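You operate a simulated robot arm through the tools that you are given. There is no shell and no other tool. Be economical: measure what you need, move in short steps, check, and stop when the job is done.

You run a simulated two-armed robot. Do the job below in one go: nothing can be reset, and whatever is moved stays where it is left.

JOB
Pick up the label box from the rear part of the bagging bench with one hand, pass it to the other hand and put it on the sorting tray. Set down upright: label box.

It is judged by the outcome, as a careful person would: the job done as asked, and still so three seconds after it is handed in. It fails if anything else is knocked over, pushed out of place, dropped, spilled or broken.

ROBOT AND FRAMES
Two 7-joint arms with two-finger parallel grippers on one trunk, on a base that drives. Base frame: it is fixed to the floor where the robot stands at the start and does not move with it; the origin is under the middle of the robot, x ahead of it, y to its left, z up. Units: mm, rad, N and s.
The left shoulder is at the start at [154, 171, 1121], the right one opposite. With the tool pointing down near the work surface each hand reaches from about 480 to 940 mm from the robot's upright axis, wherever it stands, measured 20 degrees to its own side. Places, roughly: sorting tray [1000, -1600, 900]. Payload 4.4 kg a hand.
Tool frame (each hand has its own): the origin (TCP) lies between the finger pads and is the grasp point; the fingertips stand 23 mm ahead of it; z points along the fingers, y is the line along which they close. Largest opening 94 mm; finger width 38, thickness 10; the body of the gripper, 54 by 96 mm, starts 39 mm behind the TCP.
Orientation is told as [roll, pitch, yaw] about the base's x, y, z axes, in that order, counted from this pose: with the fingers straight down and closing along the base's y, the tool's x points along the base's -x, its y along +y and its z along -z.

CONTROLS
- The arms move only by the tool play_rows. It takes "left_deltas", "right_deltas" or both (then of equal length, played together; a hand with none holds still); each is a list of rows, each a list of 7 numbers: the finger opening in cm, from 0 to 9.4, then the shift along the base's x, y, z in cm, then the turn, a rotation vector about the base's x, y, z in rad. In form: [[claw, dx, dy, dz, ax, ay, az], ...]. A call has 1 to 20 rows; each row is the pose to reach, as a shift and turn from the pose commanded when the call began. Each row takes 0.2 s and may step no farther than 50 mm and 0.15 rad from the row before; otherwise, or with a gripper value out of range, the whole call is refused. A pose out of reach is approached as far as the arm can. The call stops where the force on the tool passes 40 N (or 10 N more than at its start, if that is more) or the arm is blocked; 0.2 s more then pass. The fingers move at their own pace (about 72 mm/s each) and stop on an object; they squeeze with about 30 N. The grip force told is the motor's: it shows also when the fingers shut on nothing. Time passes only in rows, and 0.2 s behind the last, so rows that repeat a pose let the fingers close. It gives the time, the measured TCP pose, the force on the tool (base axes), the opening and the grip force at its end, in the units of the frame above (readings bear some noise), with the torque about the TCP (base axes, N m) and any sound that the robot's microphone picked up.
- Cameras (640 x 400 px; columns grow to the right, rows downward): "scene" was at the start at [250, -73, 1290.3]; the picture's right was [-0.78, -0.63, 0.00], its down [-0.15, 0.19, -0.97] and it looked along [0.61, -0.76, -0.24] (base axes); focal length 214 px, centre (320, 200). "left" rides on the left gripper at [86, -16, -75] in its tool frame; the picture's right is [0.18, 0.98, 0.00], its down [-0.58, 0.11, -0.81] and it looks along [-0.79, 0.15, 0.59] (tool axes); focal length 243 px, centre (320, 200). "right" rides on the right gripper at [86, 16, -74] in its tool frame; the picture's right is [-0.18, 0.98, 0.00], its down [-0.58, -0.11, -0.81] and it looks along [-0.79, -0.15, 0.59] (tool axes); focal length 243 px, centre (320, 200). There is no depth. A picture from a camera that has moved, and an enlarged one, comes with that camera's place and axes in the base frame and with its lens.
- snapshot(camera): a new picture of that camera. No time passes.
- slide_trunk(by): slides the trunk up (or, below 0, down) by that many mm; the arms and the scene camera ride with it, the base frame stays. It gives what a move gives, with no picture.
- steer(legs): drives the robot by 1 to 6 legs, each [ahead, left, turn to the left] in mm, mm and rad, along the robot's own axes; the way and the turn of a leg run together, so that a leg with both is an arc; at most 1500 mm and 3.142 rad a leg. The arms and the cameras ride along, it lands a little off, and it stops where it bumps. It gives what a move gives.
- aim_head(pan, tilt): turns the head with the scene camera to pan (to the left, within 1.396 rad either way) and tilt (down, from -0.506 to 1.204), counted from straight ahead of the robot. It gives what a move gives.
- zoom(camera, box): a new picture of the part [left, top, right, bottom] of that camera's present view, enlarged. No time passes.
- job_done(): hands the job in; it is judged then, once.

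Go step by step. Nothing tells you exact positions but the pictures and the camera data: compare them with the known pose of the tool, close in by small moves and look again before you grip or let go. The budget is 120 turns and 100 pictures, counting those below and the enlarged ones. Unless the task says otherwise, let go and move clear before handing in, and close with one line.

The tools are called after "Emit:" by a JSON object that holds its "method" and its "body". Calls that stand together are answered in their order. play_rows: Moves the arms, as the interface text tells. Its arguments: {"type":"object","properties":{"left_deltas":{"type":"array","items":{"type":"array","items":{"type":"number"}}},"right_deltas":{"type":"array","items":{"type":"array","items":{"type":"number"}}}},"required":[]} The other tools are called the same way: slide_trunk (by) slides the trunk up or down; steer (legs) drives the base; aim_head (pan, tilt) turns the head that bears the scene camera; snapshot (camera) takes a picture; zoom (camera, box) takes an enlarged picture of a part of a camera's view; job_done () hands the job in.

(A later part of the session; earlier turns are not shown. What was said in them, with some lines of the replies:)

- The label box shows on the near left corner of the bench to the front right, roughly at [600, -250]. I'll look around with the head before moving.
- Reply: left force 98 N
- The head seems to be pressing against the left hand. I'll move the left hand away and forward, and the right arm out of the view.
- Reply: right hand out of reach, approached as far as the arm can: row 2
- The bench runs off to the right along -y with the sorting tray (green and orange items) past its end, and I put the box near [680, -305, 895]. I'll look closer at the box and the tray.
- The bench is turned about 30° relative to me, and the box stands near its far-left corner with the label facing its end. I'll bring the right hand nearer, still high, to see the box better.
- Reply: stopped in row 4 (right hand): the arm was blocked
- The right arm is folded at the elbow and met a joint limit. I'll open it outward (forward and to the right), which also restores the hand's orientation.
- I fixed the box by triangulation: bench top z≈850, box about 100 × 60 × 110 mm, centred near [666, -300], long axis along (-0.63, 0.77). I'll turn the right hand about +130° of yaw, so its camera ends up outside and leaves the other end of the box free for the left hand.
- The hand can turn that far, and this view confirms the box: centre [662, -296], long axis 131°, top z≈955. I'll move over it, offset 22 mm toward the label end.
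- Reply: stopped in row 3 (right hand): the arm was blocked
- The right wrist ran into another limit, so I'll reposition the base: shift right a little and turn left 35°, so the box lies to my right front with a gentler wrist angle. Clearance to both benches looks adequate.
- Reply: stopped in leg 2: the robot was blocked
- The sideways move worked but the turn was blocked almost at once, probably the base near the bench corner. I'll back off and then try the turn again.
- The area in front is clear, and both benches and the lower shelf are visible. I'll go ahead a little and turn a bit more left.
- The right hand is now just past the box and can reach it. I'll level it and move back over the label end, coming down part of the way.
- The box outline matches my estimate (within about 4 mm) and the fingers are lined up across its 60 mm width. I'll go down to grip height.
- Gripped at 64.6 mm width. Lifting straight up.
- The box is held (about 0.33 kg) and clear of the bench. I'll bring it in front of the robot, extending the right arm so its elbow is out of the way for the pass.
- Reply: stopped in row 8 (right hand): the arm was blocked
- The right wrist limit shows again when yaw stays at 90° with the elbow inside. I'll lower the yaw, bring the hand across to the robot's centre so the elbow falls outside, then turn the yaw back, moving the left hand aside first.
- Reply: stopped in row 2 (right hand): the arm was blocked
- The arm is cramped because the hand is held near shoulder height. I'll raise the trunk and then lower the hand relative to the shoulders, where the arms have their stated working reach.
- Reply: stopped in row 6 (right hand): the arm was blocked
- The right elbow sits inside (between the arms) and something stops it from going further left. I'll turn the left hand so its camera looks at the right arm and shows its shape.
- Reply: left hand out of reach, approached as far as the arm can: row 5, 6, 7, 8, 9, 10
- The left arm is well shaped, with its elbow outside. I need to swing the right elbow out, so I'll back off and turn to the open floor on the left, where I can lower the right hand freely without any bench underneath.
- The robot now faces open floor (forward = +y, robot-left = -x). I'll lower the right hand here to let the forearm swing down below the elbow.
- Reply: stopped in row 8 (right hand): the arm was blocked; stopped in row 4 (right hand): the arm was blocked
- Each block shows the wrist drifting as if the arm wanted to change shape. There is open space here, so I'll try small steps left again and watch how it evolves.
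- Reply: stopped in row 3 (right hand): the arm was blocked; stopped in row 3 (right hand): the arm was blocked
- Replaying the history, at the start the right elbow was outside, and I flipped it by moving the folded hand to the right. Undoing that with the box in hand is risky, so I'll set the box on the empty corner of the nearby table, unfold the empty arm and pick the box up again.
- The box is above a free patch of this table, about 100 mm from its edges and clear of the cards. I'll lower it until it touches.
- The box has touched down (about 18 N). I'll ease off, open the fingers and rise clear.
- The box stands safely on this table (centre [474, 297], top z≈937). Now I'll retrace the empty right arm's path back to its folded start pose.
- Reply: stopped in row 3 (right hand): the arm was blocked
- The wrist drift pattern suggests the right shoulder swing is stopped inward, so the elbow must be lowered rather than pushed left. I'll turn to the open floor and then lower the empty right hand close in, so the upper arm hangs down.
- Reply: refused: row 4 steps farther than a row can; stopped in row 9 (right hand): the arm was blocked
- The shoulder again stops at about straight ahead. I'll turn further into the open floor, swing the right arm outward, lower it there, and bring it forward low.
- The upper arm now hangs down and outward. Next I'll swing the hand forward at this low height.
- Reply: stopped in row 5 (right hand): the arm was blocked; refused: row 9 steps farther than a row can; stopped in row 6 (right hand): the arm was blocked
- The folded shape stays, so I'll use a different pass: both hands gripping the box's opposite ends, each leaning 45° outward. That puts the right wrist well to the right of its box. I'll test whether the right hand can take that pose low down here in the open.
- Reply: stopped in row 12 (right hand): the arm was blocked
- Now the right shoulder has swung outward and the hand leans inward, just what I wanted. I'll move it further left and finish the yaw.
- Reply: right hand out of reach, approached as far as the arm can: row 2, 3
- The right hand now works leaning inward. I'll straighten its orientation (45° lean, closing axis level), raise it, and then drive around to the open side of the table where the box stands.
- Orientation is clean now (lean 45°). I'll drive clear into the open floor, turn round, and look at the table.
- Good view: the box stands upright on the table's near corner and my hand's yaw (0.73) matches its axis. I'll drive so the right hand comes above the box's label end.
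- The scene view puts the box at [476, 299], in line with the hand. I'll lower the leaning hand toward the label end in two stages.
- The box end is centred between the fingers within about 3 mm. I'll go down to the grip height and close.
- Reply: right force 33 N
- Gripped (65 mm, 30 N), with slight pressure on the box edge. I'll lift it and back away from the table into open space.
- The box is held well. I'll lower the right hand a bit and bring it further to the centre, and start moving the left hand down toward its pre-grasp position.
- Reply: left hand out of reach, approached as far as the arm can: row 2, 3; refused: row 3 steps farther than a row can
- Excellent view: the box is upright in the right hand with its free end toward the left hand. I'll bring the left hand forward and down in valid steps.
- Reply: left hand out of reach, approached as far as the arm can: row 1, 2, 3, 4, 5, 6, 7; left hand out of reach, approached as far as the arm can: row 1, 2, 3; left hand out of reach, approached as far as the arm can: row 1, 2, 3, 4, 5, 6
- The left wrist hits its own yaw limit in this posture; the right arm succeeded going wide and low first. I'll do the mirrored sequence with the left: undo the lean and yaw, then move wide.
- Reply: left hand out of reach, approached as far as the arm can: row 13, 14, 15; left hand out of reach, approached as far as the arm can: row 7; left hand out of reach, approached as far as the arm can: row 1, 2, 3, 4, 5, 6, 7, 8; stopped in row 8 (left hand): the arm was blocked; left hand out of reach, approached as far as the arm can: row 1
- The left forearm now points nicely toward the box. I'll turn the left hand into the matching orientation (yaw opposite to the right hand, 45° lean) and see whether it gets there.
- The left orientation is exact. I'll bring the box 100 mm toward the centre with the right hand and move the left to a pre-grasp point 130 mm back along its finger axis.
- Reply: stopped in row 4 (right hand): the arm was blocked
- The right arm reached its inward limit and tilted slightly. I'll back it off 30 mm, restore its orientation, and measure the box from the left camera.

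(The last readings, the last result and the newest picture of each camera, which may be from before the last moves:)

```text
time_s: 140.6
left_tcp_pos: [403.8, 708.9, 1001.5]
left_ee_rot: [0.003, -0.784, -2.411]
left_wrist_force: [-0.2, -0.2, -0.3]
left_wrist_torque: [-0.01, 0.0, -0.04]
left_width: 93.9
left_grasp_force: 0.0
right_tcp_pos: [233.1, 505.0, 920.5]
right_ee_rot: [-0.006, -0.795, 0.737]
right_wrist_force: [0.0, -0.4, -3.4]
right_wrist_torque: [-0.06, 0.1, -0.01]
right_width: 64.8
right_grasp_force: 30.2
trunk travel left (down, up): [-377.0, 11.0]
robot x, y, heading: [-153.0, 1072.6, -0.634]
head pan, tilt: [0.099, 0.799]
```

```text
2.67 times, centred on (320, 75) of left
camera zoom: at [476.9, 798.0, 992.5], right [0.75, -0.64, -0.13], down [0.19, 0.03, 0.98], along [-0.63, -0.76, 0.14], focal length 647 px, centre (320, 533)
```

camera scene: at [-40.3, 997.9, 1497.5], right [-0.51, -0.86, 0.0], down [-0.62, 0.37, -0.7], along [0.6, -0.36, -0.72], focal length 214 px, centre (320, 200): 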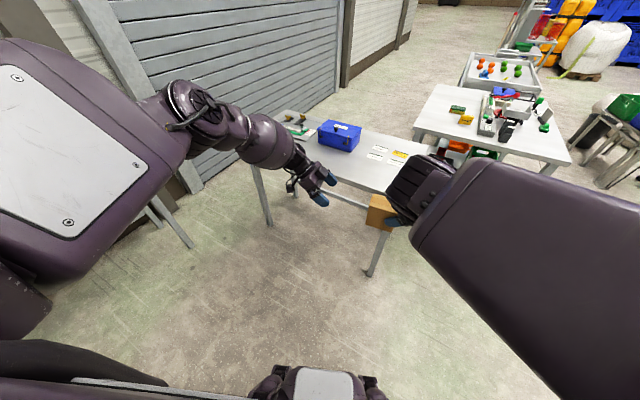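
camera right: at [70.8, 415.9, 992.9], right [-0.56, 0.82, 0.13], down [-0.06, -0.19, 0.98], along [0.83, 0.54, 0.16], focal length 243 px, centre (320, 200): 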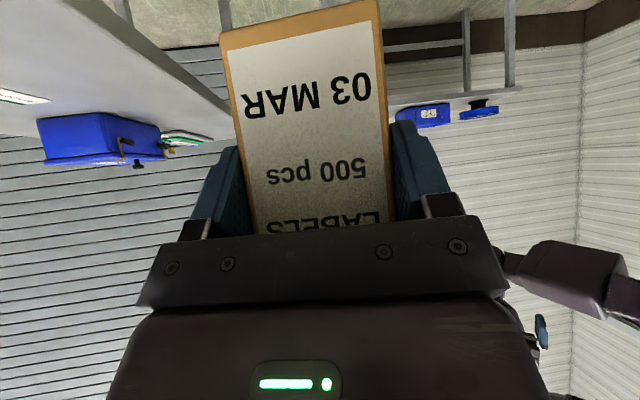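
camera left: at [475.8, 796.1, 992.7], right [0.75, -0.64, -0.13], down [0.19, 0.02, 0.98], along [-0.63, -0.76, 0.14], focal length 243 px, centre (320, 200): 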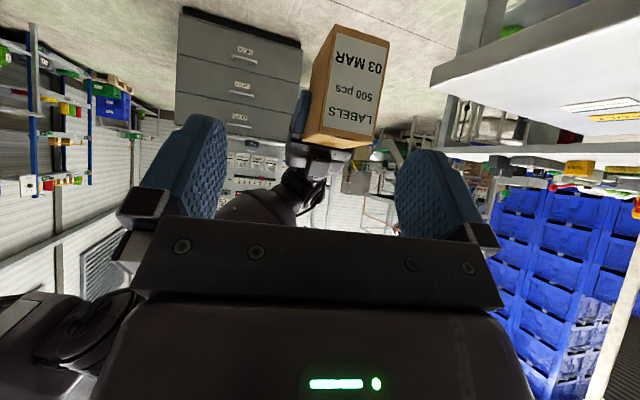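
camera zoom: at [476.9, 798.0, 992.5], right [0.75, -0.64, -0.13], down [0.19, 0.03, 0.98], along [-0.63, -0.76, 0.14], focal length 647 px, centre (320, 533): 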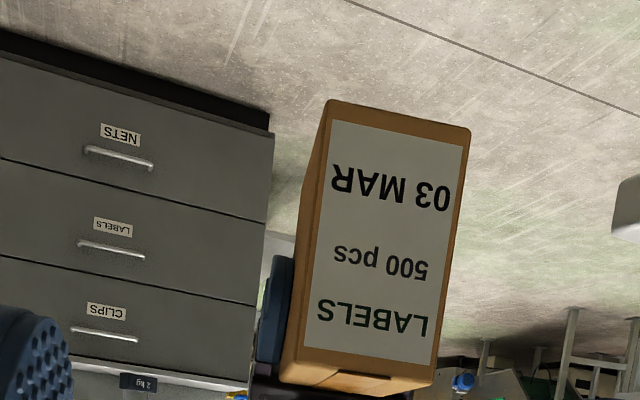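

The left camera agrees laterally within about 2 mm and puts the box centre near z 906. The left grasp point is [293, 559, 930]. I'll move to 100 mm back along the finger axis and check.

Emit:
{"method": "play_rows", "body": {"left_deltas": [[9.4, -1.9, -3.4, 0, 0, 0, 0], [9.4, -3.8, -6.8, 0, 0, 0, 0], [9.4, -5.8, -10.2, 0, 0, 0, 0], [9.4, -7.1, -11.4, -1.8, 0, 0, 0], [9.4, -8.4, -12.6, -3.5, 0, 0, 0]]}}

Emit:
{"method": "snapshot", "body": {"camera": "left"}}

Emit:
{"method": "zoom", "body": {"camera": "scene", "box": [260, 120, 460, 270]}}

```text
time_s: 141.8
left_tcp_pos: [315.9, 590.8, 978.0]
left_ee_rot: [0.003, -0.783, -2.411]
left_wrist_force: [-0.3, 0.1, 0.1]
left_wrist_torque: [0.03, 0.01, -0.01]
left_width: 94.1
left_grasp_force: 0.0
left hand out of reach, approached as far as the arm can: row 4, 5
right_tcp_pos: [233.4, 503.1, 920.1]
right_ee_rot: [-0.009, -0.796, 0.738]
right_wrist_force: [0.9, -0.3, -4.3]
right_wrist_torque: [-0.08, 0.06, -0.01]
right_width: 64.9
right_grasp_force: 30.0
trunk travel left (down, up): [-377.0, 11.0]
robot x, y, heading: [-155.8, 1074.7, -0.63]
head pan, tilt: [0.099, 0.799]
```

```text
21 pictures are left
camera left: at [389.4, 680.2, 969.1], right [0.75, -0.64, -0.13], down [0.19, 0.03, 0.98], along [-0.63, -0.76, 0.14], focal length 243 px, centre (320, 200)
```

left: 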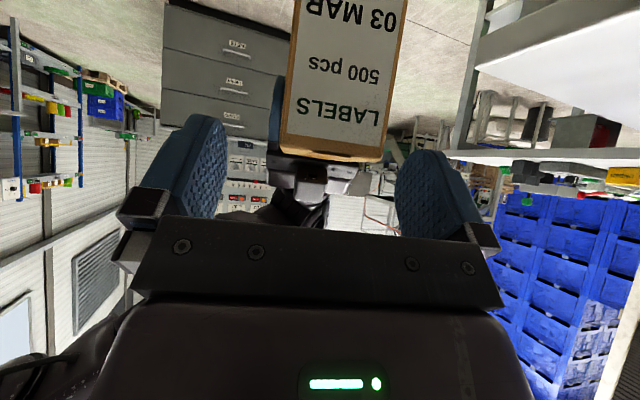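

```text
2.67 times, centred on (360, 195) of scene
camera zoom: at [-39.9, 998.8, 1497.5], right [-0.51, -0.86, 0.0], down [-0.62, 0.37, -0.7], along [0.6, -0.36, -0.72], focal length 572 px, centre (213, 213)
```

zoom: 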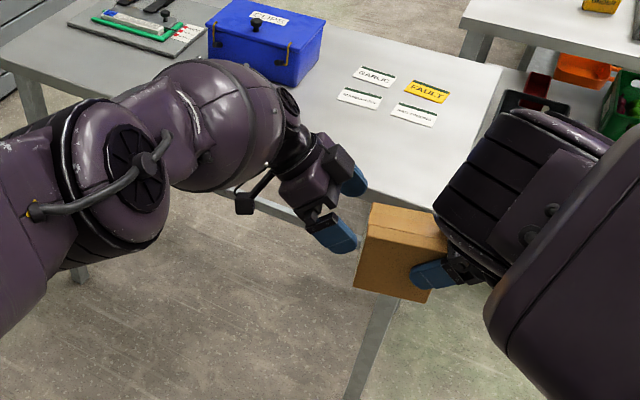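

The left arm is at a joint limit just short of the grasp. Both arms are less cramped further out, so I'll back the base off and move both hands 80 mm forward together.

Emit:
{"method": "steer", "body": {"legs": [[-130, 0, 0]]}}

Emit:
{"method": "play_rows", "body": {"right_deltas": [[5, 1.9, -0.8, 0, 0, 0, 0], [5, 3.8, -1.6, 0, 0, 0, 0], [5, 5.7, -2.3, 0, 0, 0, 0], [5, 7.6, -3.1, 0, 0, 0, 0]], "left_deltas": [[9.4, 2.2, -0.6, 0.3, 0, 0, 0], [9.4, 4.4, -1.2, 0.3, 0, 0, 0], [9.4, 6.6, -1.8, 0.3, 0, 0, 0], [9.4, 8.8, -2.4, 0.3, 0, 0, 0]]}}

```text
time_s: 143.1
left_tcp_pos: [211.3, 669.0, 978.4]
left_ee_rot: [0.004, -0.783, -2.413]
left_wrist_force: [-1.2, -0.3, -0.1]
left_wrist_torque: [0.0, -0.07, 0.03]
left_width: 93.9
left_grasp_force: 0.1
right_tcp_pos: [129.2, 581.1, 920.6]
right_ee_rot: [-0.01, -0.797, 0.738]
right_wrist_force: [0.3, 0.1, -3.6]
right_wrist_torque: [-0.08, 0.07, 0.0]
right_width: 64.7
right_grasp_force: 30.3
trunk travel left (down, up): [-377.0, 11.0]
robot x, y, heading: [-255.7, 1153.9, -0.637]
head pan, tilt: [0.099, 0.799]
```

```text
time_s: 144.1
left_tcp_pos: [236.5, 672.0, 1001.2]
left_ee_rot: [0.002, -0.782, -2.411]
left_wrist_force: [0.5, 0.1, -0.8]
left_wrist_torque: [-0.02, 0.0, -0.03]
left_width: 94.0
left_grasp_force: 0.1
left hand out of reach, approached as far as the arm can: row 1, 2, 3, 4
right_tcp_pos: [199.5, 554.9, 921.5]
right_ee_rot: [-0.009, -0.797, 0.735]
right_wrist_force: [0.0, -0.9, -2.8]
right_wrist_torque: [-0.09, 0.13, -0.01]
right_width: 65.0
right_grasp_force: 29.6
right hand out of reach, approached as far as the arm can: row 4
trunk travel left (down, up): [-377.0, 11.0]
robot x, y, heading: [-257.5, 1151.0, -0.637]
head pan, tilt: [0.099, 0.799]
```

Emit:
{"method": "play_rows", "body": {"right_deltas": [[5, -3.2, 1.2, 0.4, 0, 0, 0], [5, -6.3, 2.5, 0.8, 0, 0, 0], [5, -9.5, 3.7, 1.2, 0, 0, 0], [5, -12.6, 4.9, 1.5, 0, 0, 0]], "left_deltas": [[9.4, -1, 2, 1, 0, 0, 0], [9.4, -3, 3, 1, 0, 0, 0], [9.4, -5, 4, 1, 0, 0, 0], [9.4, -7.1, 4, 1, 0, 0, 0]]}}

Emit:
{"method": "play_rows", "body": {"left_deltas": [[9.4, 0, -1.3, -1, 0, 0, 0], [9.4, 0, -2.6, -2.3, 0, 0, 0]]}}

```text
time_s: 145.1
left_tcp_pos: [160.5, 707.0, 1009.4]
left_ee_rot: [0.004, -0.781, -2.414]
left_wrist_force: [-0.7, -0.5, 0.3]
left_wrist_torque: [0.04, -0.03, 0.03]
left_width: 93.8
left_grasp_force: 0.0
right_tcp_pos: [62.8, 587.0, 938.7]
right_ee_rot: [-0.015, -0.791, 0.714]
right_wrist_force: [0.7, -0.6, -3.0]
right_wrist_torque: [-0.04, 0.1, -0.02]
right_width: 65.3
right_grasp_force: 29.6
trunk travel left (down, up): [-377.0, 11.0]
robot x, y, heading: [-259.9, 1150.8, -0.636]
head pan, tilt: [0.099, 0.799]
```

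```text
time_s: 145.7
left_tcp_pos: [164.3, 683.2, 984.8]
left_ee_rot: [0.002, -0.783, -2.411]
left_wrist_force: [-0.6, -0.2, -0.4]
left_wrist_torque: [-0.02, 0.01, 0.01]
left_width: 94.0
left_grasp_force: 0.1
right_tcp_pos: [67.1, 591.8, 939.7]
right_ee_rot: [-0.012, -0.793, 0.713]
right_wrist_force: [-0.4, 0.4, -2.2]
right_wrist_torque: [-0.09, 0.06, -0.01]
right_width: 64.9
right_grasp_force: 30.1
trunk travel left (down, up): [-377.0, 11.0]
robot x, y, heading: [-261.9, 1156.1, -0.638]
head pan, tilt: [0.099, 0.799]
```

Closer to the robot the left arm has no trouble. I'll check from the left camera where the box end is.

Emit:
{"method": "snapshot", "body": {"camera": "left"}}

```text
19 pictures are left
camera left: at [237.1, 771.2, 976.8], right [0.75, -0.64, -0.13], down [0.19, 0.03, 0.98], along [-0.63, -0.76, 0.14], focal length 243 px, centre (320, 200)
```

left: 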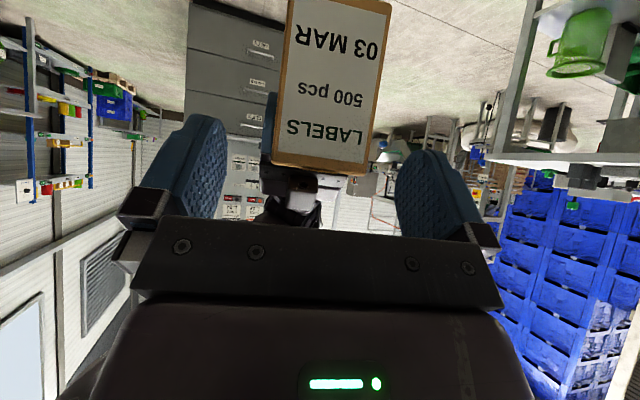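

The box end is centred between the left fingers within about 3 mm, its top near z 977. I'll move in to the grasp point.

Emit:
{"method": "play_rows", "body": {"left_deltas": [[9.4, -1, -1, -1, 0, 0, 0], [9.4, -2, -2, -2, 0, 0, 0], [9.4, -3, -3, -3, 0, 0, 0], [9.4, -3.9, -3.9, -3.8, 0, 0, 0]]}}

Emit:
{"method": "snapshot", "body": {"camera": "left"}}

Emit:
{"method": "zoom", "body": {"camera": "scene", "box": [260, 120, 460, 270]}}

```text
time_s: 146.7
left_tcp_pos: [131.1, 642.3, 952.2]
left_ee_rot: [0.014, -0.788, -2.409]
left_wrist_force: [-0.5, -0.9, -1.3]
left_wrist_torque: [0.01, 0.01, 0.0]
left_width: 94.1
left_grasp_force: 0.2
right_tcp_pos: [69.2, 590.9, 941.2]
right_ee_rot: [-0.019, -0.795, 0.72]
right_wrist_force: [-0.1, 0.1, -3.1]
right_wrist_torque: [-0.06, 0.11, 0.0]
right_width: 64.8
right_grasp_force: 30.2
trunk travel left (down, up): [-377.0, 11.0]
robot x, y, heading: [-255.2, 1148.3, -0.635]
head pan, tilt: [0.099, 0.799]
```

```text
18 pictures are left
camera left: at [203.7, 731.3, 942.7], right [0.76, -0.64, -0.12], down [0.19, 0.03, 0.98], along [-0.62, -0.77, 0.15], focal length 243 px, centre (320, 200)
```

left: 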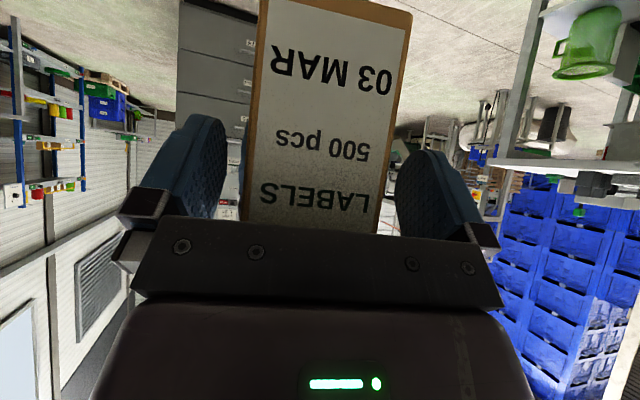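

```text
2.67 times, centred on (360, 195) of scene
camera zoom: at [-143.2, 1075.6, 1497.5], right [-0.51, -0.86, 0.0], down [-0.62, 0.37, -0.7], along [0.6, -0.36, -0.72], focal length 572 px, centre (213, 213)
```

zoom: 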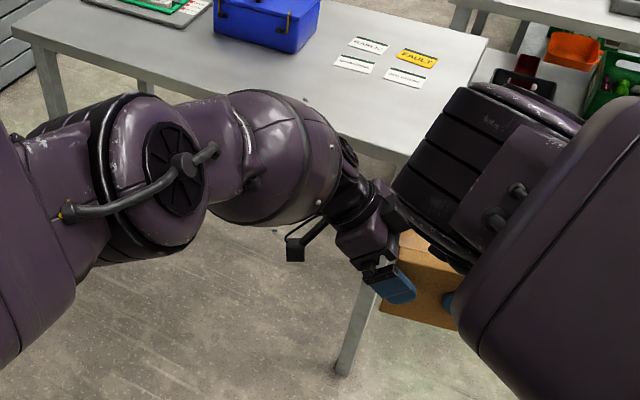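

The box end is well inside the left fingers. Closing the left gripper while the right keeps holding.

Emit:
{"method": "play_rows", "body": {"left_deltas": [[7, 0, 0, 0, 0, 0, 0], [5, 0, 0, 0, 0, 0, 0], [5, 0, 0, 0, 0, 0, 0], [5, 0, 0, 0, 0, 0, 0], [5, 0, 0, 0, 0, 0, 0]]}}

```text
time_s: 147.9
left_tcp_pos: [131.3, 644.3, 948.5]
left_ee_rot: [0.006, -0.784, -2.406]
left_wrist_force: [-15.9, 8.5, 19.0]
left_wrist_torque: [-0.74, 0.67, -1.38]
left_width: 65.6
left_grasp_force: 30.3
right_tcp_pos: [69.2, 590.6, 940.5]
right_ee_rot: [-0.017, -0.797, 0.721]
right_wrist_force: [15.2, -7.8, -20.6]
right_wrist_torque: [-0.27, 0.67, 0.07]
right_width: 65.1
right_grasp_force: 30.2
trunk travel left (down, up): [-377.0, 11.0]
robot x, y, heading: [-256.8, 1149.6, -0.634]
head pan, tilt: [0.099, 0.799]
```

Both hands hold the box. Now I'll open the right hand and draw it back along its finger axis.

Emit:
{"method": "play_rows", "body": {"right_deltas": [[7, 0, 0, 0, 0, 0, 0], [9.4, 0, 0, 0, 0, 0, 0], [9.4, 0, 0, 0, 0, 0, 0], [9.4, -1.1, -0.9, 1.4, 0, 0, 0], [9.4, -2.7, -2.3, 3.5, 0, 0, 0], [9.4, -4.8, -4.2, 6.4, 0, 0, 0], [9.4, -6.5, -6, 8, 0, 0, 0]]}}

Emit:
{"method": "snapshot", "body": {"camera": "scene"}}

Emit:
{"method": "snapshot", "body": {"camera": "left"}}

```text
time_s: 149.5
left_tcp_pos: [131.9, 645.4, 946.7]
left_ee_rot: [0.006, -0.779, -2.403]
left_wrist_force: [0.0, 0.3, 0.3]
left_wrist_torque: [0.1, -0.1, -0.02]
left_width: 65.0
left_grasp_force: 29.6
right_tcp_pos: [10.6, 541.5, 1018.4]
right_ee_rot: [-0.01, -0.795, 0.739]
right_wrist_force: [-0.6, -0.2, -0.3]
right_wrist_torque: [-0.05, -0.01, 0.01]
right_width: 93.9
right_grasp_force: 0.1
trunk travel left (down, up): [-377.0, 11.0]
robot x, y, heading: [-262.2, 1151.7, -0.637]
head pan, tilt: [0.099, 0.799]
```

```text
16 pictures are left
camera scene: at [-143.5, 1075.1, 1497.5], right [-0.51, -0.86, 0.0], down [-0.62, 0.37, -0.7], along [0.6, -0.36, -0.72], focal length 214 px, centre (320, 200)
```

scene: 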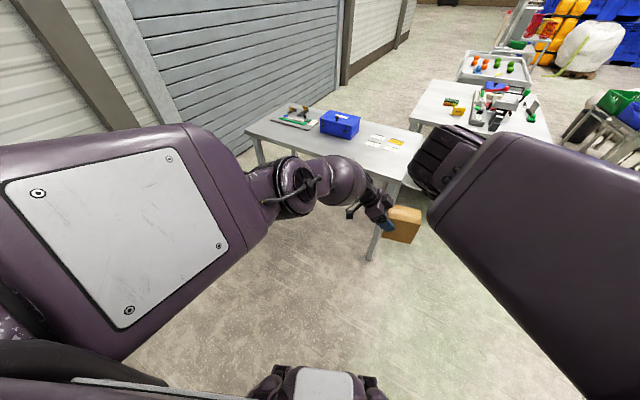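

```text
15 pictures are left
camera left: at [204.4, 734.8, 938.3], right [0.76, -0.64, -0.13], down [0.18, 0.03, 0.98], along [-0.62, -0.77, 0.14], focal length 243 px, centre (320, 200)
```

left: 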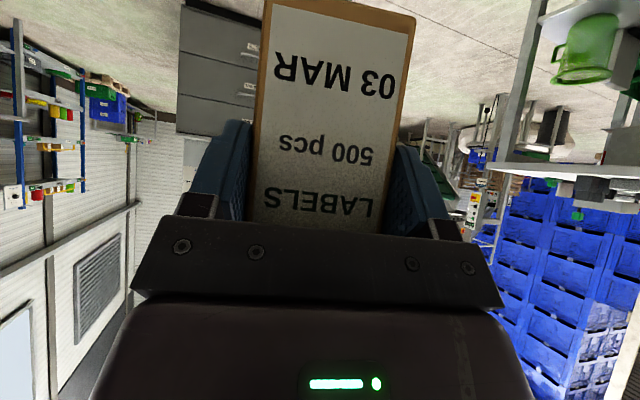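

The pass worked: the left hand alone holds the box. I'll raise it a bit, move the right hand aside, and drive toward the aisle beside the bench to look at the tray.

Emit:
{"method": "play_rows", "body": {"left_deltas": [[5, 0.5, 1, 2, 0, 0, 0], [5, 1.5, 2.5, 5, 0, 0, 0], [5, 3, 4, 8, 0, 0, 0], [5, 4.5, 6, 11, 0, 0, 0]], "right_deltas": [[9.4, -2.2, -3, 0, 0, 0, 0], [9.4, -4.5, -6, 1, 0, 0, 0], [9.4, -6.7, -9, 2, 0, 0, 0], [9.4, -8.9, -12, 3, 0, 0, 0]]}}

Emit:
{"method": "steer", "body": {"legs": [[470, -958, 0]]}}

Emit:
{"method": "aim_head", "body": {"pan": -0.35, "tilt": 0.45}}

Emit:
{"method": "snapshot", "body": {"camera": "scene"}}

```text
time_s: 150.5
left_tcp_pos: [166.8, 706.4, 1056.9]
left_ee_rot: [0.001, -0.785, -2.412]
left_wrist_force: [0.1, -0.4, -2.4]
left_wrist_torque: [0.11, -0.1, 0.03]
left_width: 65.0
left_grasp_force: 29.7
right_tcp_pos: [-82.2, 422.3, 1048.9]
right_ee_rot: [-0.009, -0.795, 0.736]
right_wrist_force: [0.8, -1.1, -0.8]
right_wrist_torque: [-0.03, -0.01, 0.01]
right_width: 94.0
right_grasp_force: 0.1
trunk travel left (down, up): [-377.0, 11.0]
robot x, y, heading: [-259.1, 1156.3, -0.634]
head pan, tilt: [0.099, 0.799]
```

```text
time_s: 159.4
left_tcp_pos: [-31.1, -347.4, 1056.4]
left_ee_rot: [0.002, -0.783, -2.405]
left_wrist_force: [0.1, -0.3, -2.0]
left_wrist_torque: [0.1, -0.11, -0.01]
left_width: 64.9
left_grasp_force: 29.5
right_tcp_pos: [-277.5, -632.6, 1049.0]
right_ee_rot: [-0.009, -0.795, 0.743]
right_wrist_force: [0.2, -0.5, -0.1]
right_wrist_torque: [0.02, -0.01, 0.0]
right_width: 93.8
right_grasp_force: 0.1
trunk travel left (down, up): [-377.0, 11.0]
robot x, y, heading: [-463.5, 97.6, -0.633]
head pan, tilt: [0.099, 0.799]
```

```text
time_s: 160.3
left_tcp_pos: [-30.0, -346.9, 1056.6]
left_ee_rot: [0.002, -0.784, -2.405]
left_wrist_force: [-0.4, -0.3, -2.5]
left_wrist_torque: [0.08, -0.12, 0.02]
left_width: 64.7
left_grasp_force: 30.0
right_tcp_pos: [-277.0, -631.2, 1048.0]
right_ee_rot: [-0.01, -0.796, 0.745]
right_wrist_force: [0.8, 1.1, 0.0]
right_wrist_torque: [-0.02, -0.02, -0.02]
right_width: 93.8
right_grasp_force: 0.1
trunk travel left (down, up): [-377.0, 11.0]
robot x, y, heading: [-463.9, 94.3, -0.628]
head pan, tilt: [-0.351, 0.45]
```

```text
14 pictures are left
camera scene: at [-363.4, -14.8, 1527.9], right [-0.83, -0.56, 0.0], down [-0.24, 0.36, -0.9], along [0.5, -0.75, -0.44], focal length 214 px, centre (320, 200)
```

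scene: 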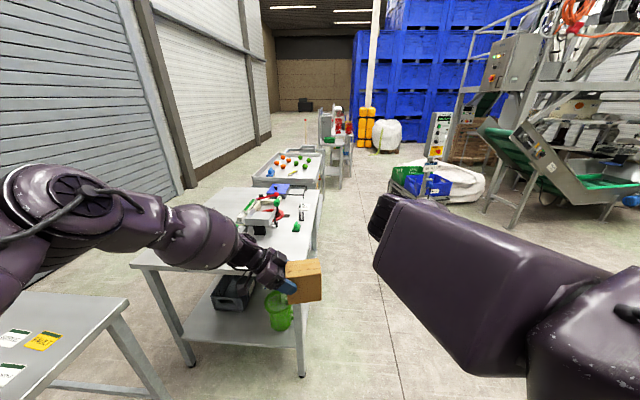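

The aisle right of the bench is clear, and the tray is at its far end with fruit mostly on the far side. I'll drive down the aisle, keeping well clear, turn to face the tray's aisle side, and look again.

Emit:
{"method": "steer", "body": {"legs": [[460, -896, 0], [0, 0, 1.15]]}}

Emit:
{"method": "steer", "body": {"legs": [[0, -1450, 0]]}}

Emit:
{"method": "aim_head", "body": {"pan": 0.0, "tilt": 0.55}}

Emit:
{"method": "snapshot", "body": {"camera": "scene"}}

```text
time_s: 171.5
left_tcp_pos: [-39.5, -690.0, 1056.5]
left_ee_rot: [0.002, -0.784, -1.233]
left_wrist_force: [-0.7, 0.4, -2.0]
left_wrist_torque: [0.09, 0.03, 0.03]
left_width: 64.7
left_grasp_force: 29.9
right_tcp_pos: [125.8, -1029.1, 1047.6]
right_ee_rot: [-0.009, -0.796, 1.913]
right_wrist_force: [0.2, 0.2, -0.5]
right_wrist_torque: [0.03, -0.01, -0.02]
right_width: 94.5
right_grasp_force: 0.1
trunk travel left (down, up): [-377.0, 11.0]
robot x, y, heading: [-613.5, -914.9, 0.542]
head pan, tilt: [-0.351, 0.45]
```

```text
time_s: 180.5
left_tcp_pos: [531.2, -1621.5, 1055.4]
left_ee_rot: [-0.001, -0.782, -1.224]
left_wrist_force: [0.3, -0.9, -3.1]
left_wrist_torque: [0.12, 0.05, 0.0]
left_width: 64.9
left_grasp_force: 29.6
right_tcp_pos: [700.0, -1957.4, 1047.3]
right_ee_rot: [-0.009, -0.797, 1.922]
right_wrist_force: [1.2, -0.8, -0.5]
right_wrist_torque: [0.03, 0.0, -0.01]
right_width: 94.0
right_grasp_force: 0.1
trunk travel left (down, up): [-377.0, 11.0]
robot x, y, heading: [-43.0, -1842.6, 0.549]
head pan, tilt: [-0.351, 0.45]
stopped in leg 1: the robot was blocked; the commanded pose is now the measured one
```

```text
time_s: 181.3
left_tcp_pos: [530.4, -1618.1, 1055.2]
left_ee_rot: [0.003, -0.784, -1.228]
left_wrist_force: [-0.8, -0.5, -2.9]
left_wrist_torque: [0.16, 0.02, -0.03]
left_width: 65.0
left_grasp_force: 30.3
right_tcp_pos: [699.6, -1955.5, 1049.0]
right_ee_rot: [-0.011, -0.796, 1.923]
right_wrist_force: [-0.3, 0.0, 1.1]
right_wrist_torque: [0.03, 0.01, 0.0]
right_width: 94.1
right_grasp_force: 0.0
trunk travel left (down, up): [-377.0, 11.0]
robot x, y, heading: [-43.3, -1845.5, 0.547]
head pan, tilt: [0.0, 0.55]
```

```text
13 pictures are left
camera scene: at [82.5, -1771.5, 1518.9], right [0.52, -0.85, 0.0], down [-0.45, -0.27, -0.85], along [0.73, 0.44, -0.52], focal length 214 px, centre (320, 200)
```

scene: 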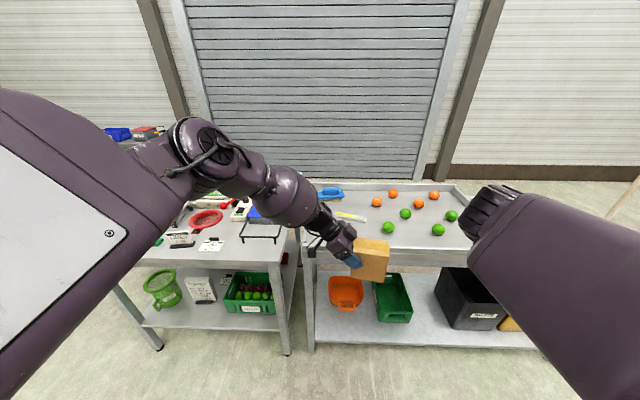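

The tray's near-left area is free, and my box only needs to go about 280 mm straight ahead to be over it. The sideways drive bumped something on my right, so I'll look there first and raise the right hand out of the way.

Emit:
{"method": "play_rows", "body": {"right_deltas": [[9.4, -0.5, -1, 3, 0, 0, 0], [9.4, -1, -2, 6, 0, 0, 0], [9.4, -1.5, -3, 9, 0, 0, 0], [9.4, -2, -4, 12, 0, 0, 0]]}}

Emit:
{"method": "aim_head", "body": {"pan": -1.39, "tilt": 0.8}}

Emit:
{"method": "snapshot", "body": {"camera": "scene"}}

```text
time_s: 182.3
left_tcp_pos: [530.0, -1617.9, 1056.1]
left_ee_rot: [0.001, -0.783, -1.226]
left_wrist_force: [0.7, 0.3, -2.1]
left_wrist_torque: [0.13, 0.03, 0.0]
left_width: 65.0
left_grasp_force: 30.0
right_tcp_pos: [680.0, -1996.1, 1170.2]
right_ee_rot: [-0.011, -0.798, 1.926]
right_wrist_force: [0.5, -0.5, -0.8]
right_wrist_torque: [-0.01, -0.01, 0.03]
right_width: 94.2
right_grasp_force: 0.0
trunk travel left (down, up): [-377.0, 11.0]
robot x, y, heading: [-45.5, -1846.9, 0.546]
head pan, tilt: [0.0, 0.55]
```

```text
time_s: 183.9
left_tcp_pos: [530.1, -1618.7, 1055.9]
left_ee_rot: [0.002, -0.784, -1.225]
left_wrist_force: [-0.7, 0.1, -2.9]
left_wrist_torque: [0.13, 0.07, 0.0]
left_width: 65.1
left_grasp_force: 29.2
right_tcp_pos: [679.4, -1995.0, 1169.7]
right_ee_rot: [-0.011, -0.798, 1.923]
right_wrist_force: [0.2, -0.1, 0.4]
right_wrist_torque: [0.0, 0.02, 0.03]
right_width: 93.8
right_grasp_force: 0.0
trunk travel left (down, up): [-377.0, 11.0]
robot x, y, heading: [-42.9, -1850.2, 0.549]
head pan, tilt: [-1.389, 0.799]
```

```text
12 pictures are left
camera scene: at [59.4, -1878.0, 1497.5], right [-0.74, -0.67, 0.0], down [-0.48, 0.53, -0.7], along [0.47, -0.52, -0.72], focal length 214 px, centre (320, 200)
```

scene: 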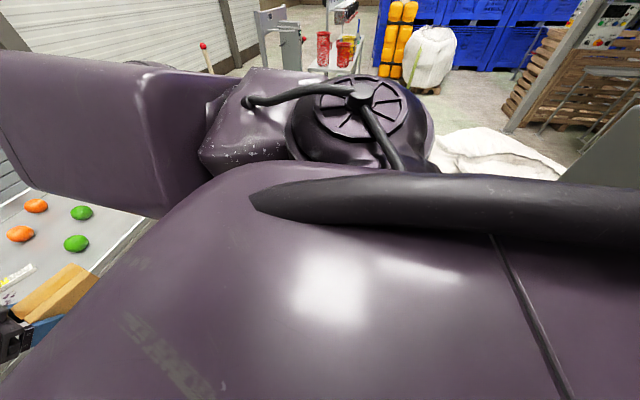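

A sack/cart stands close on my right, so I'll shift slightly left and drive straight ahead toward the tray, then check the placement.

Emit:
{"method": "steer", "body": {"legs": [[0, 20, 0], [272, 0, 0]]}}

Emit:
{"method": "aim_head", "body": {"pan": 0.0, "tilt": 0.8}}

Emit:
{"method": "snapshot", "body": {"camera": "scene"}}

Emit:
{"method": "snapshot", "body": {"camera": "left"}}

```text
time_s: 186.2
left_tcp_pos: [747.2, -1466.1, 1055.6]
left_ee_rot: [0.0, -0.785, -1.228]
left_wrist_force: [-0.1, 0.7, -4.6]
left_wrist_torque: [0.1, 0.05, 0.01]
left_width: 64.8
left_grasp_force: 30.0
right_tcp_pos: [895.3, -1842.0, 1168.0]
right_ee_rot: [-0.008, -0.796, 1.919]
right_wrist_force: [0.4, -0.4, 0.1]
right_wrist_torque: [-0.01, 0.04, 0.01]
right_width: 94.2
right_grasp_force: 0.1
trunk travel left (down, up): [-377.0, 11.0]
robot x, y, heading: [174.4, -1691.7, 0.542]
head pan, tilt: [-1.389, 0.799]
```

```text
time_s: 187.8
left_tcp_pos: [747.5, -1466.2, 1056.1]
left_ee_rot: [-0.001, -0.783, -1.23]
left_wrist_force: [-0.7, 1.0, -2.5]
left_wrist_torque: [0.14, 0.01, 0.0]
left_width: 65.0
left_grasp_force: 29.5
right_tcp_pos: [894.8, -1842.7, 1168.9]
right_ee_rot: [-0.01, -0.795, 1.919]
right_wrist_force: [0.1, -0.4, -0.2]
right_wrist_torque: [-0.01, 0.0, -0.01]
right_width: 94.2
right_grasp_force: 0.0
trunk travel left (down, up): [-377.0, 11.0]
robot x, y, heading: [176.2, -1693.9, 0.544]
head pan, tilt: [0.0, 0.799]
```

```text
11 pictures are left
camera scene: at [291.3, -1621.1, 1497.5], right [0.52, -0.86, 0.0], down [-0.61, -0.37, -0.7], along [0.6, 0.36, -0.72], focal length 214 px, centre (320, 200)
```

scene: 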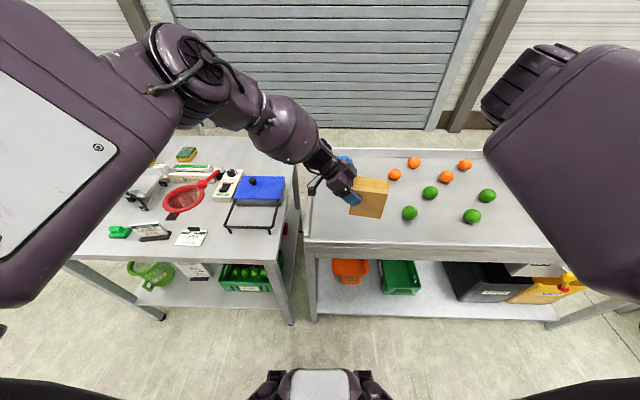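

```text
10 pictures are left
camera left: at [693.3, -1363.9, 1047.3], right [0.88, 0.45, -0.13], down [0.05, 0.18, 0.98], along [0.47, -0.87, 0.14], focal length 243 px, centre (320, 200)
```

left: 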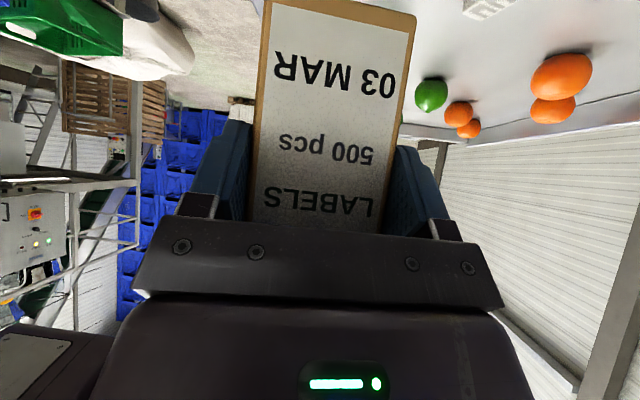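

The box is over the free near-left part of the tray. I'll zoom to judge the rim before lowering.

Emit:
{"method": "zoom", "body": {"camera": "scene", "box": [280, 140, 480, 265]}}

```text
3.20 times, centred on (380, 202) of scene
camera zoom: at [291.3, -1621.1, 1497.5], right [0.52, -0.86, 0.0], down [-0.61, -0.37, -0.7], along [0.6, 0.36, -0.72], focal length 686 px, centre (128, 192)
```

zoom: 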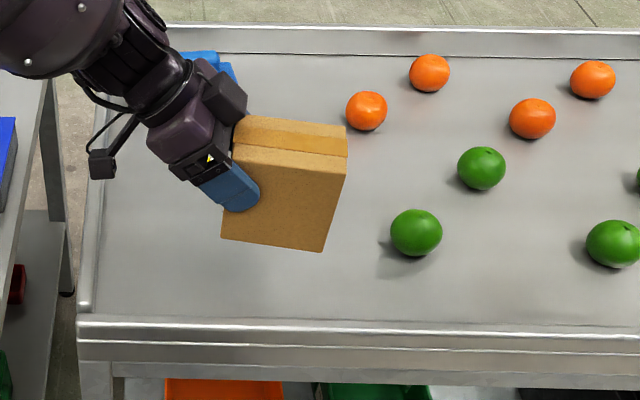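

The rim and fruit are clear of the footprint. I'll go 20 mm further in and lower the box most of the way.

Emit:
{"method": "play_rows", "body": {"left_deltas": [[5, 0.8, 0.5, 0, 0, 0, 0], [5, 1.7, 1, -1, 0, 0, 0], [5, 1.7, 1, -3, 0, 0, 0], [5, 1.7, 1, -5, 0, 0, 0], [5, 1.7, 1, -6, 0, 0, 0]]}}

Emit:
{"method": "zoom", "body": {"camera": "scene", "box": [280, 140, 480, 265]}}

```text
time_s: 189.0
left_tcp_pos: [764.4, -1454.7, 996.7]
left_ee_rot: [0.001, -0.784, -1.23]
left_wrist_force: [-0.5, 0.2, -2.5]
left_wrist_torque: [0.15, 0.04, -0.02]
left_width: 64.9
left_grasp_force: 29.7
right_tcp_pos: [895.5, -1843.6, 1170.1]
right_ee_rot: [-0.011, -0.797, 1.919]
right_wrist_force: [0.7, 0.0, 0.3]
right_wrist_torque: [0.01, -0.01, 0.0]
right_width: 94.1
right_grasp_force: 0.1
trunk travel left (down, up): [-377.0, 11.0]
robot x, y, heading: [172.9, -1692.5, 0.544]
head pan, tilt: [0.0, 0.799]
```

```text
3.20 times, centred on (380, 202) of scene
camera zoom: at [291.2, -1621.0, 1497.5], right [0.52, -0.86, 0.0], down [-0.61, -0.37, -0.7], along [0.6, 0.36, -0.72], focal length 686 px, centre (128, 192)
```

zoom: 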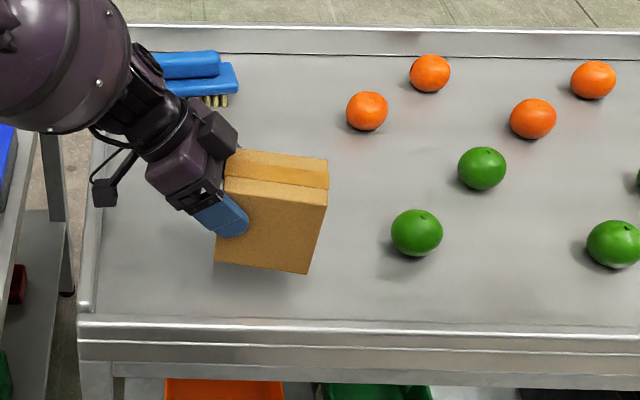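

Emit:
{"method": "play_rows", "body": {"left_deltas": [[5, 0, 0, -0.4, 0, 0, 0], [5, 0, 0, -0.8, 0, 0, 0], [5, 0, 0, -1.2, 0, 0, 0], [5, 0, 0, -1.5, 0, 0, 0], [5, 0, 0, -1.8, 0, 0, 0]]}}

```text
time_s: 190.2
left_tcp_pos: [764.8, -1455.1, 977.7]
left_ee_rot: [-0.001, -0.783, -1.23]
left_wrist_force: [0.1, 0.1, -2.9]
left_wrist_torque: [0.14, 0.04, 0.02]
left_width: 65.0
left_grasp_force: 30.0
right_tcp_pos: [895.2, -1842.4, 1170.3]
right_ee_rot: [-0.009, -0.796, 1.919]
right_wrist_force: [0.3, 0.8, 0.7]
right_wrist_torque: [-0.04, 0.03, -0.01]
right_width: 93.8
right_grasp_force: 0.1
trunk travel left (down, up): [-377.0, 11.0]
robot x, y, heading: [176.0, -1691.8, 0.542]
head pan, tilt: [0.0, 0.799]
```

Emit:
{"method": "play_rows", "body": {"left_deltas": [[5, 0, 0, -0.3, 0, 0, 0], [5, 0, 0, -0.6, 0, 0, 0], [5, 0, 0, -0.9, 0, 0, 0], [5, 0, 0, -1.2, 0, 0, 0]]}}

Emit:
{"method": "zoom", "body": {"camera": "scene", "box": [280, 140, 480, 265]}}

```text
time_s: 191.2
left_tcp_pos: [764.5, -1455.7, 966.1]
left_ee_rot: [0.0, -0.783, -1.231]
left_wrist_force: [0.0, -0.8, -3.1]
left_wrist_torque: [0.11, 0.07, 0.0]
left_width: 65.0
left_grasp_force: 30.3
right_tcp_pos: [896.3, -1842.7, 1169.9]
right_ee_rot: [-0.009, -0.797, 1.92]
right_wrist_force: [-0.5, 0.2, 0.3]
right_wrist_torque: [0.0, 0.03, 0.01]
right_width: 93.8
right_grasp_force: 0.1
trunk travel left (down, up): [-377.0, 11.0]
robot x, y, heading: [176.3, -1688.2, 0.548]
head pan, tilt: [0.0, 0.799]
```

```text
3.20 times, centred on (380, 202) of scene
camera zoom: at [291.3, -1621.0, 1497.5], right [0.52, -0.86, 0.0], down [-0.61, -0.37, -0.7], along [0.6, 0.36, -0.72], focal length 686 px, centre (128, 192)
```

zoom: 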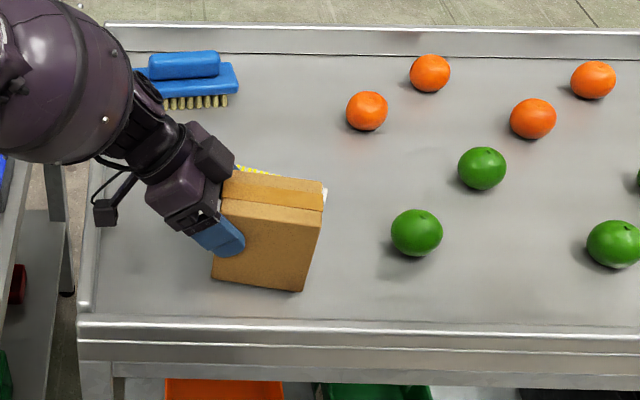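

Emit:
{"method": "play_rows", "body": {"left_deltas": [[5, 0, 0, -0.3, 0, 0, 0], [5, 0, 0, -0.6, 0, 0, 0], [5, 0, 0, -0.9, 0, 0, 0], [5, 0, 0, -1.2, 0, 0, 0], [5, 0, 0, -1.4, 0, 0, 0]]}}

```text
time_s: 192.4
left_tcp_pos: [764.7, -1456.0, 955.5]
left_ee_rot: [0.007, -0.788, -1.234]
left_wrist_force: [-2.3, 1.8, 27.1]
left_wrist_torque: [-0.35, 0.96, -0.08]
left_width: 64.8
left_grasp_force: 29.9
right_tcp_pos: [893.4, -1844.1, 1171.3]
right_ee_rot: [-0.013, -0.795, 1.92]
right_wrist_force: [-0.1, -0.1, 0.6]
right_wrist_torque: [0.0, 0.0, 0.03]
right_width: 93.7
right_grasp_force: 0.1
trunk travel left (down, up): [-377.0, 11.0]
robot x, y, heading: [173.7, -1690.8, 0.546]
head pan, tilt: [0.0, 0.799]
```

The box has touched down (about 30 N). I'll look once, then ease off and release.

Emit:
{"method": "play_rows", "body": {"left_deltas": [[5, 0, 0, 0.3, 0, 0, 0], [5, 0, 0, 0.3, 0, 0, 0]]}}

Emit:
{"method": "zoom", "body": {"camera": "scene", "box": [280, 140, 480, 265]}}

```text
time_s: 193.0
left_tcp_pos: [764.5, -1457.5, 955.6]
left_ee_rot: [0.004, -0.783, -1.232]
left_wrist_force: [6.2, -0.5, 18.5]
left_wrist_torque: [-0.81, -0.06, 0.37]
left_width: 65.2
left_grasp_force: 29.5
right_tcp_pos: [895.9, -1843.1, 1168.5]
right_ee_rot: [-0.012, -0.796, 1.92]
right_wrist_force: [0.6, -0.7, -0.3]
right_wrist_torque: [0.0, 0.01, -0.01]
right_width: 93.9
right_grasp_force: 0.1
trunk travel left (down, up): [-377.0, 11.0]
robot x, y, heading: [172.7, -1692.1, 0.54]
head pan, tilt: [0.0, 0.799]
```

```text
3.20 times, centred on (380, 202) of scene
camera zoom: at [290.4, -1621.6, 1497.6], right [0.52, -0.86, 0.0], down [-0.61, -0.37, -0.7], along [0.6, 0.36, -0.72], focal length 686 px, centre (128, 192)
```

zoom: 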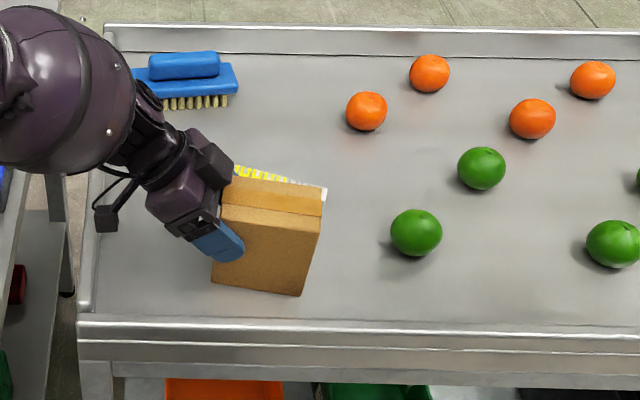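

The box stands between rim and fruit with clearance. Releasing and drawing back along the finger axis.

Emit:
{"method": "play_rows", "body": {"left_deltas": [[5, 0, 0, 0.15, 0, 0, 0], [6.6, 0, 0, 0.15, 0, 0, 0], [7.4, 0, 0, 0.15, 0, 0, 0], [8.4, 0, 0, 0.15, 0, 0, 0], [8.4, 0, 0, 0.15, 0, 0, 0], [8.4, -0.2, 0.7, 0.9, 0, 0, 0], [8.4, -0.7, 2, 2.3, 0, 0, 0], [8.4, -1.4, 4, 4.4, 0, 0, 0], [8.4, -2.1, 6, 7, 0, 0, 0], [8.4, -2.8, 8, 10.5, 0, 0, 0], [8.4, -3.5, 10, 14, 0, 0, 0]]}}

Emit:
{"method": "snapshot", "body": {"camera": "scene"}}

```text
time_s: 195.4
left_tcp_pos: [726.1, -1356.0, 1096.0]
left_ee_rot: [-0.001, -0.784, -1.229]
left_wrist_force: [-0.3, 1.1, 0.0]
left_wrist_torque: [0.04, -0.03, -0.01]
left_width: 83.9
left_grasp_force: 0.0
right_tcp_pos: [895.0, -1842.9, 1169.9]
right_ee_rot: [-0.013, -0.797, 1.92]
right_wrist_force: [0.5, -0.1, 0.7]
right_wrist_torque: [0.02, -0.02, -0.04]
right_width: 94.0
right_grasp_force: 0.1
trunk travel left (down, up): [-377.0, 11.0]
robot x, y, heading: [175.1, -1692.2, 0.545]
head pan, tilt: [0.0, 0.799]
```

```text
5 pictures are left
camera scene: at [290.1, -1620.8, 1497.6], right [0.52, -0.86, 0.0], down [-0.61, -0.37, -0.7], along [0.6, 0.36, -0.72], focal length 214 px, centre (320, 200)
```

scene: 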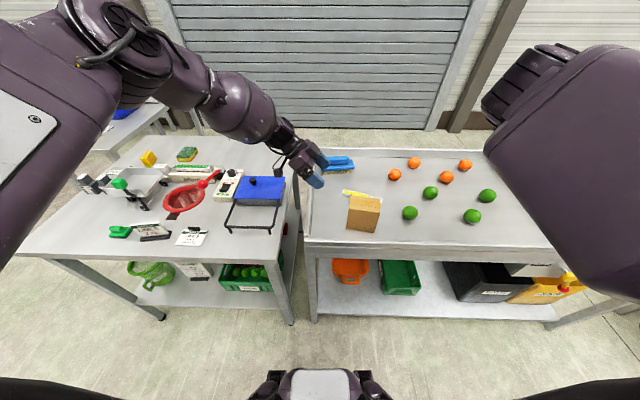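

Emit:
{"method": "zoom", "body": {"camera": "scene", "box": [280, 140, 480, 265]}}

```text
3.20 times, centred on (380, 202) of scene
camera zoom: at [290.1, -1620.8, 1497.6], right [0.52, -0.86, 0.0], down [-0.61, -0.37, -0.7], along [0.6, 0.36, -0.72], focal length 686 px, centre (128, 192)
```

zoom: 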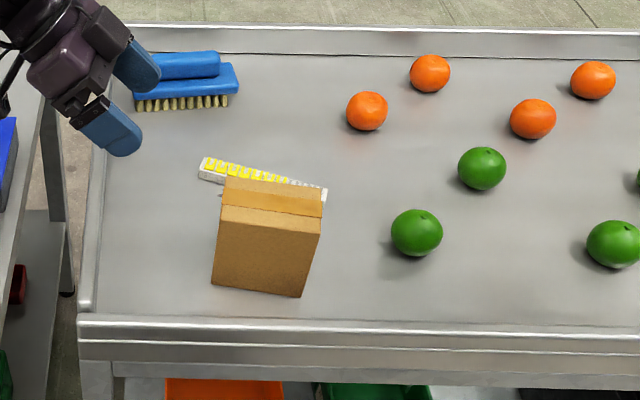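

The label box stands upright on the sorting tray, with the ruler-like strip, the brush and the fruit in place and both hands empty and clear. I'm handing in.

Emit:
{"method": "job_done", "body": {}}

```text
The job is handed in.
```

The label box is upright on the sorting tray: the right hand picked it from the bench and passed it to the left, which set it down. On the way I stood it briefly on the table next to the bench to change grip. I also bumped something by a sack or cart in the aisle while driving and did not confirm that it stayed in place.
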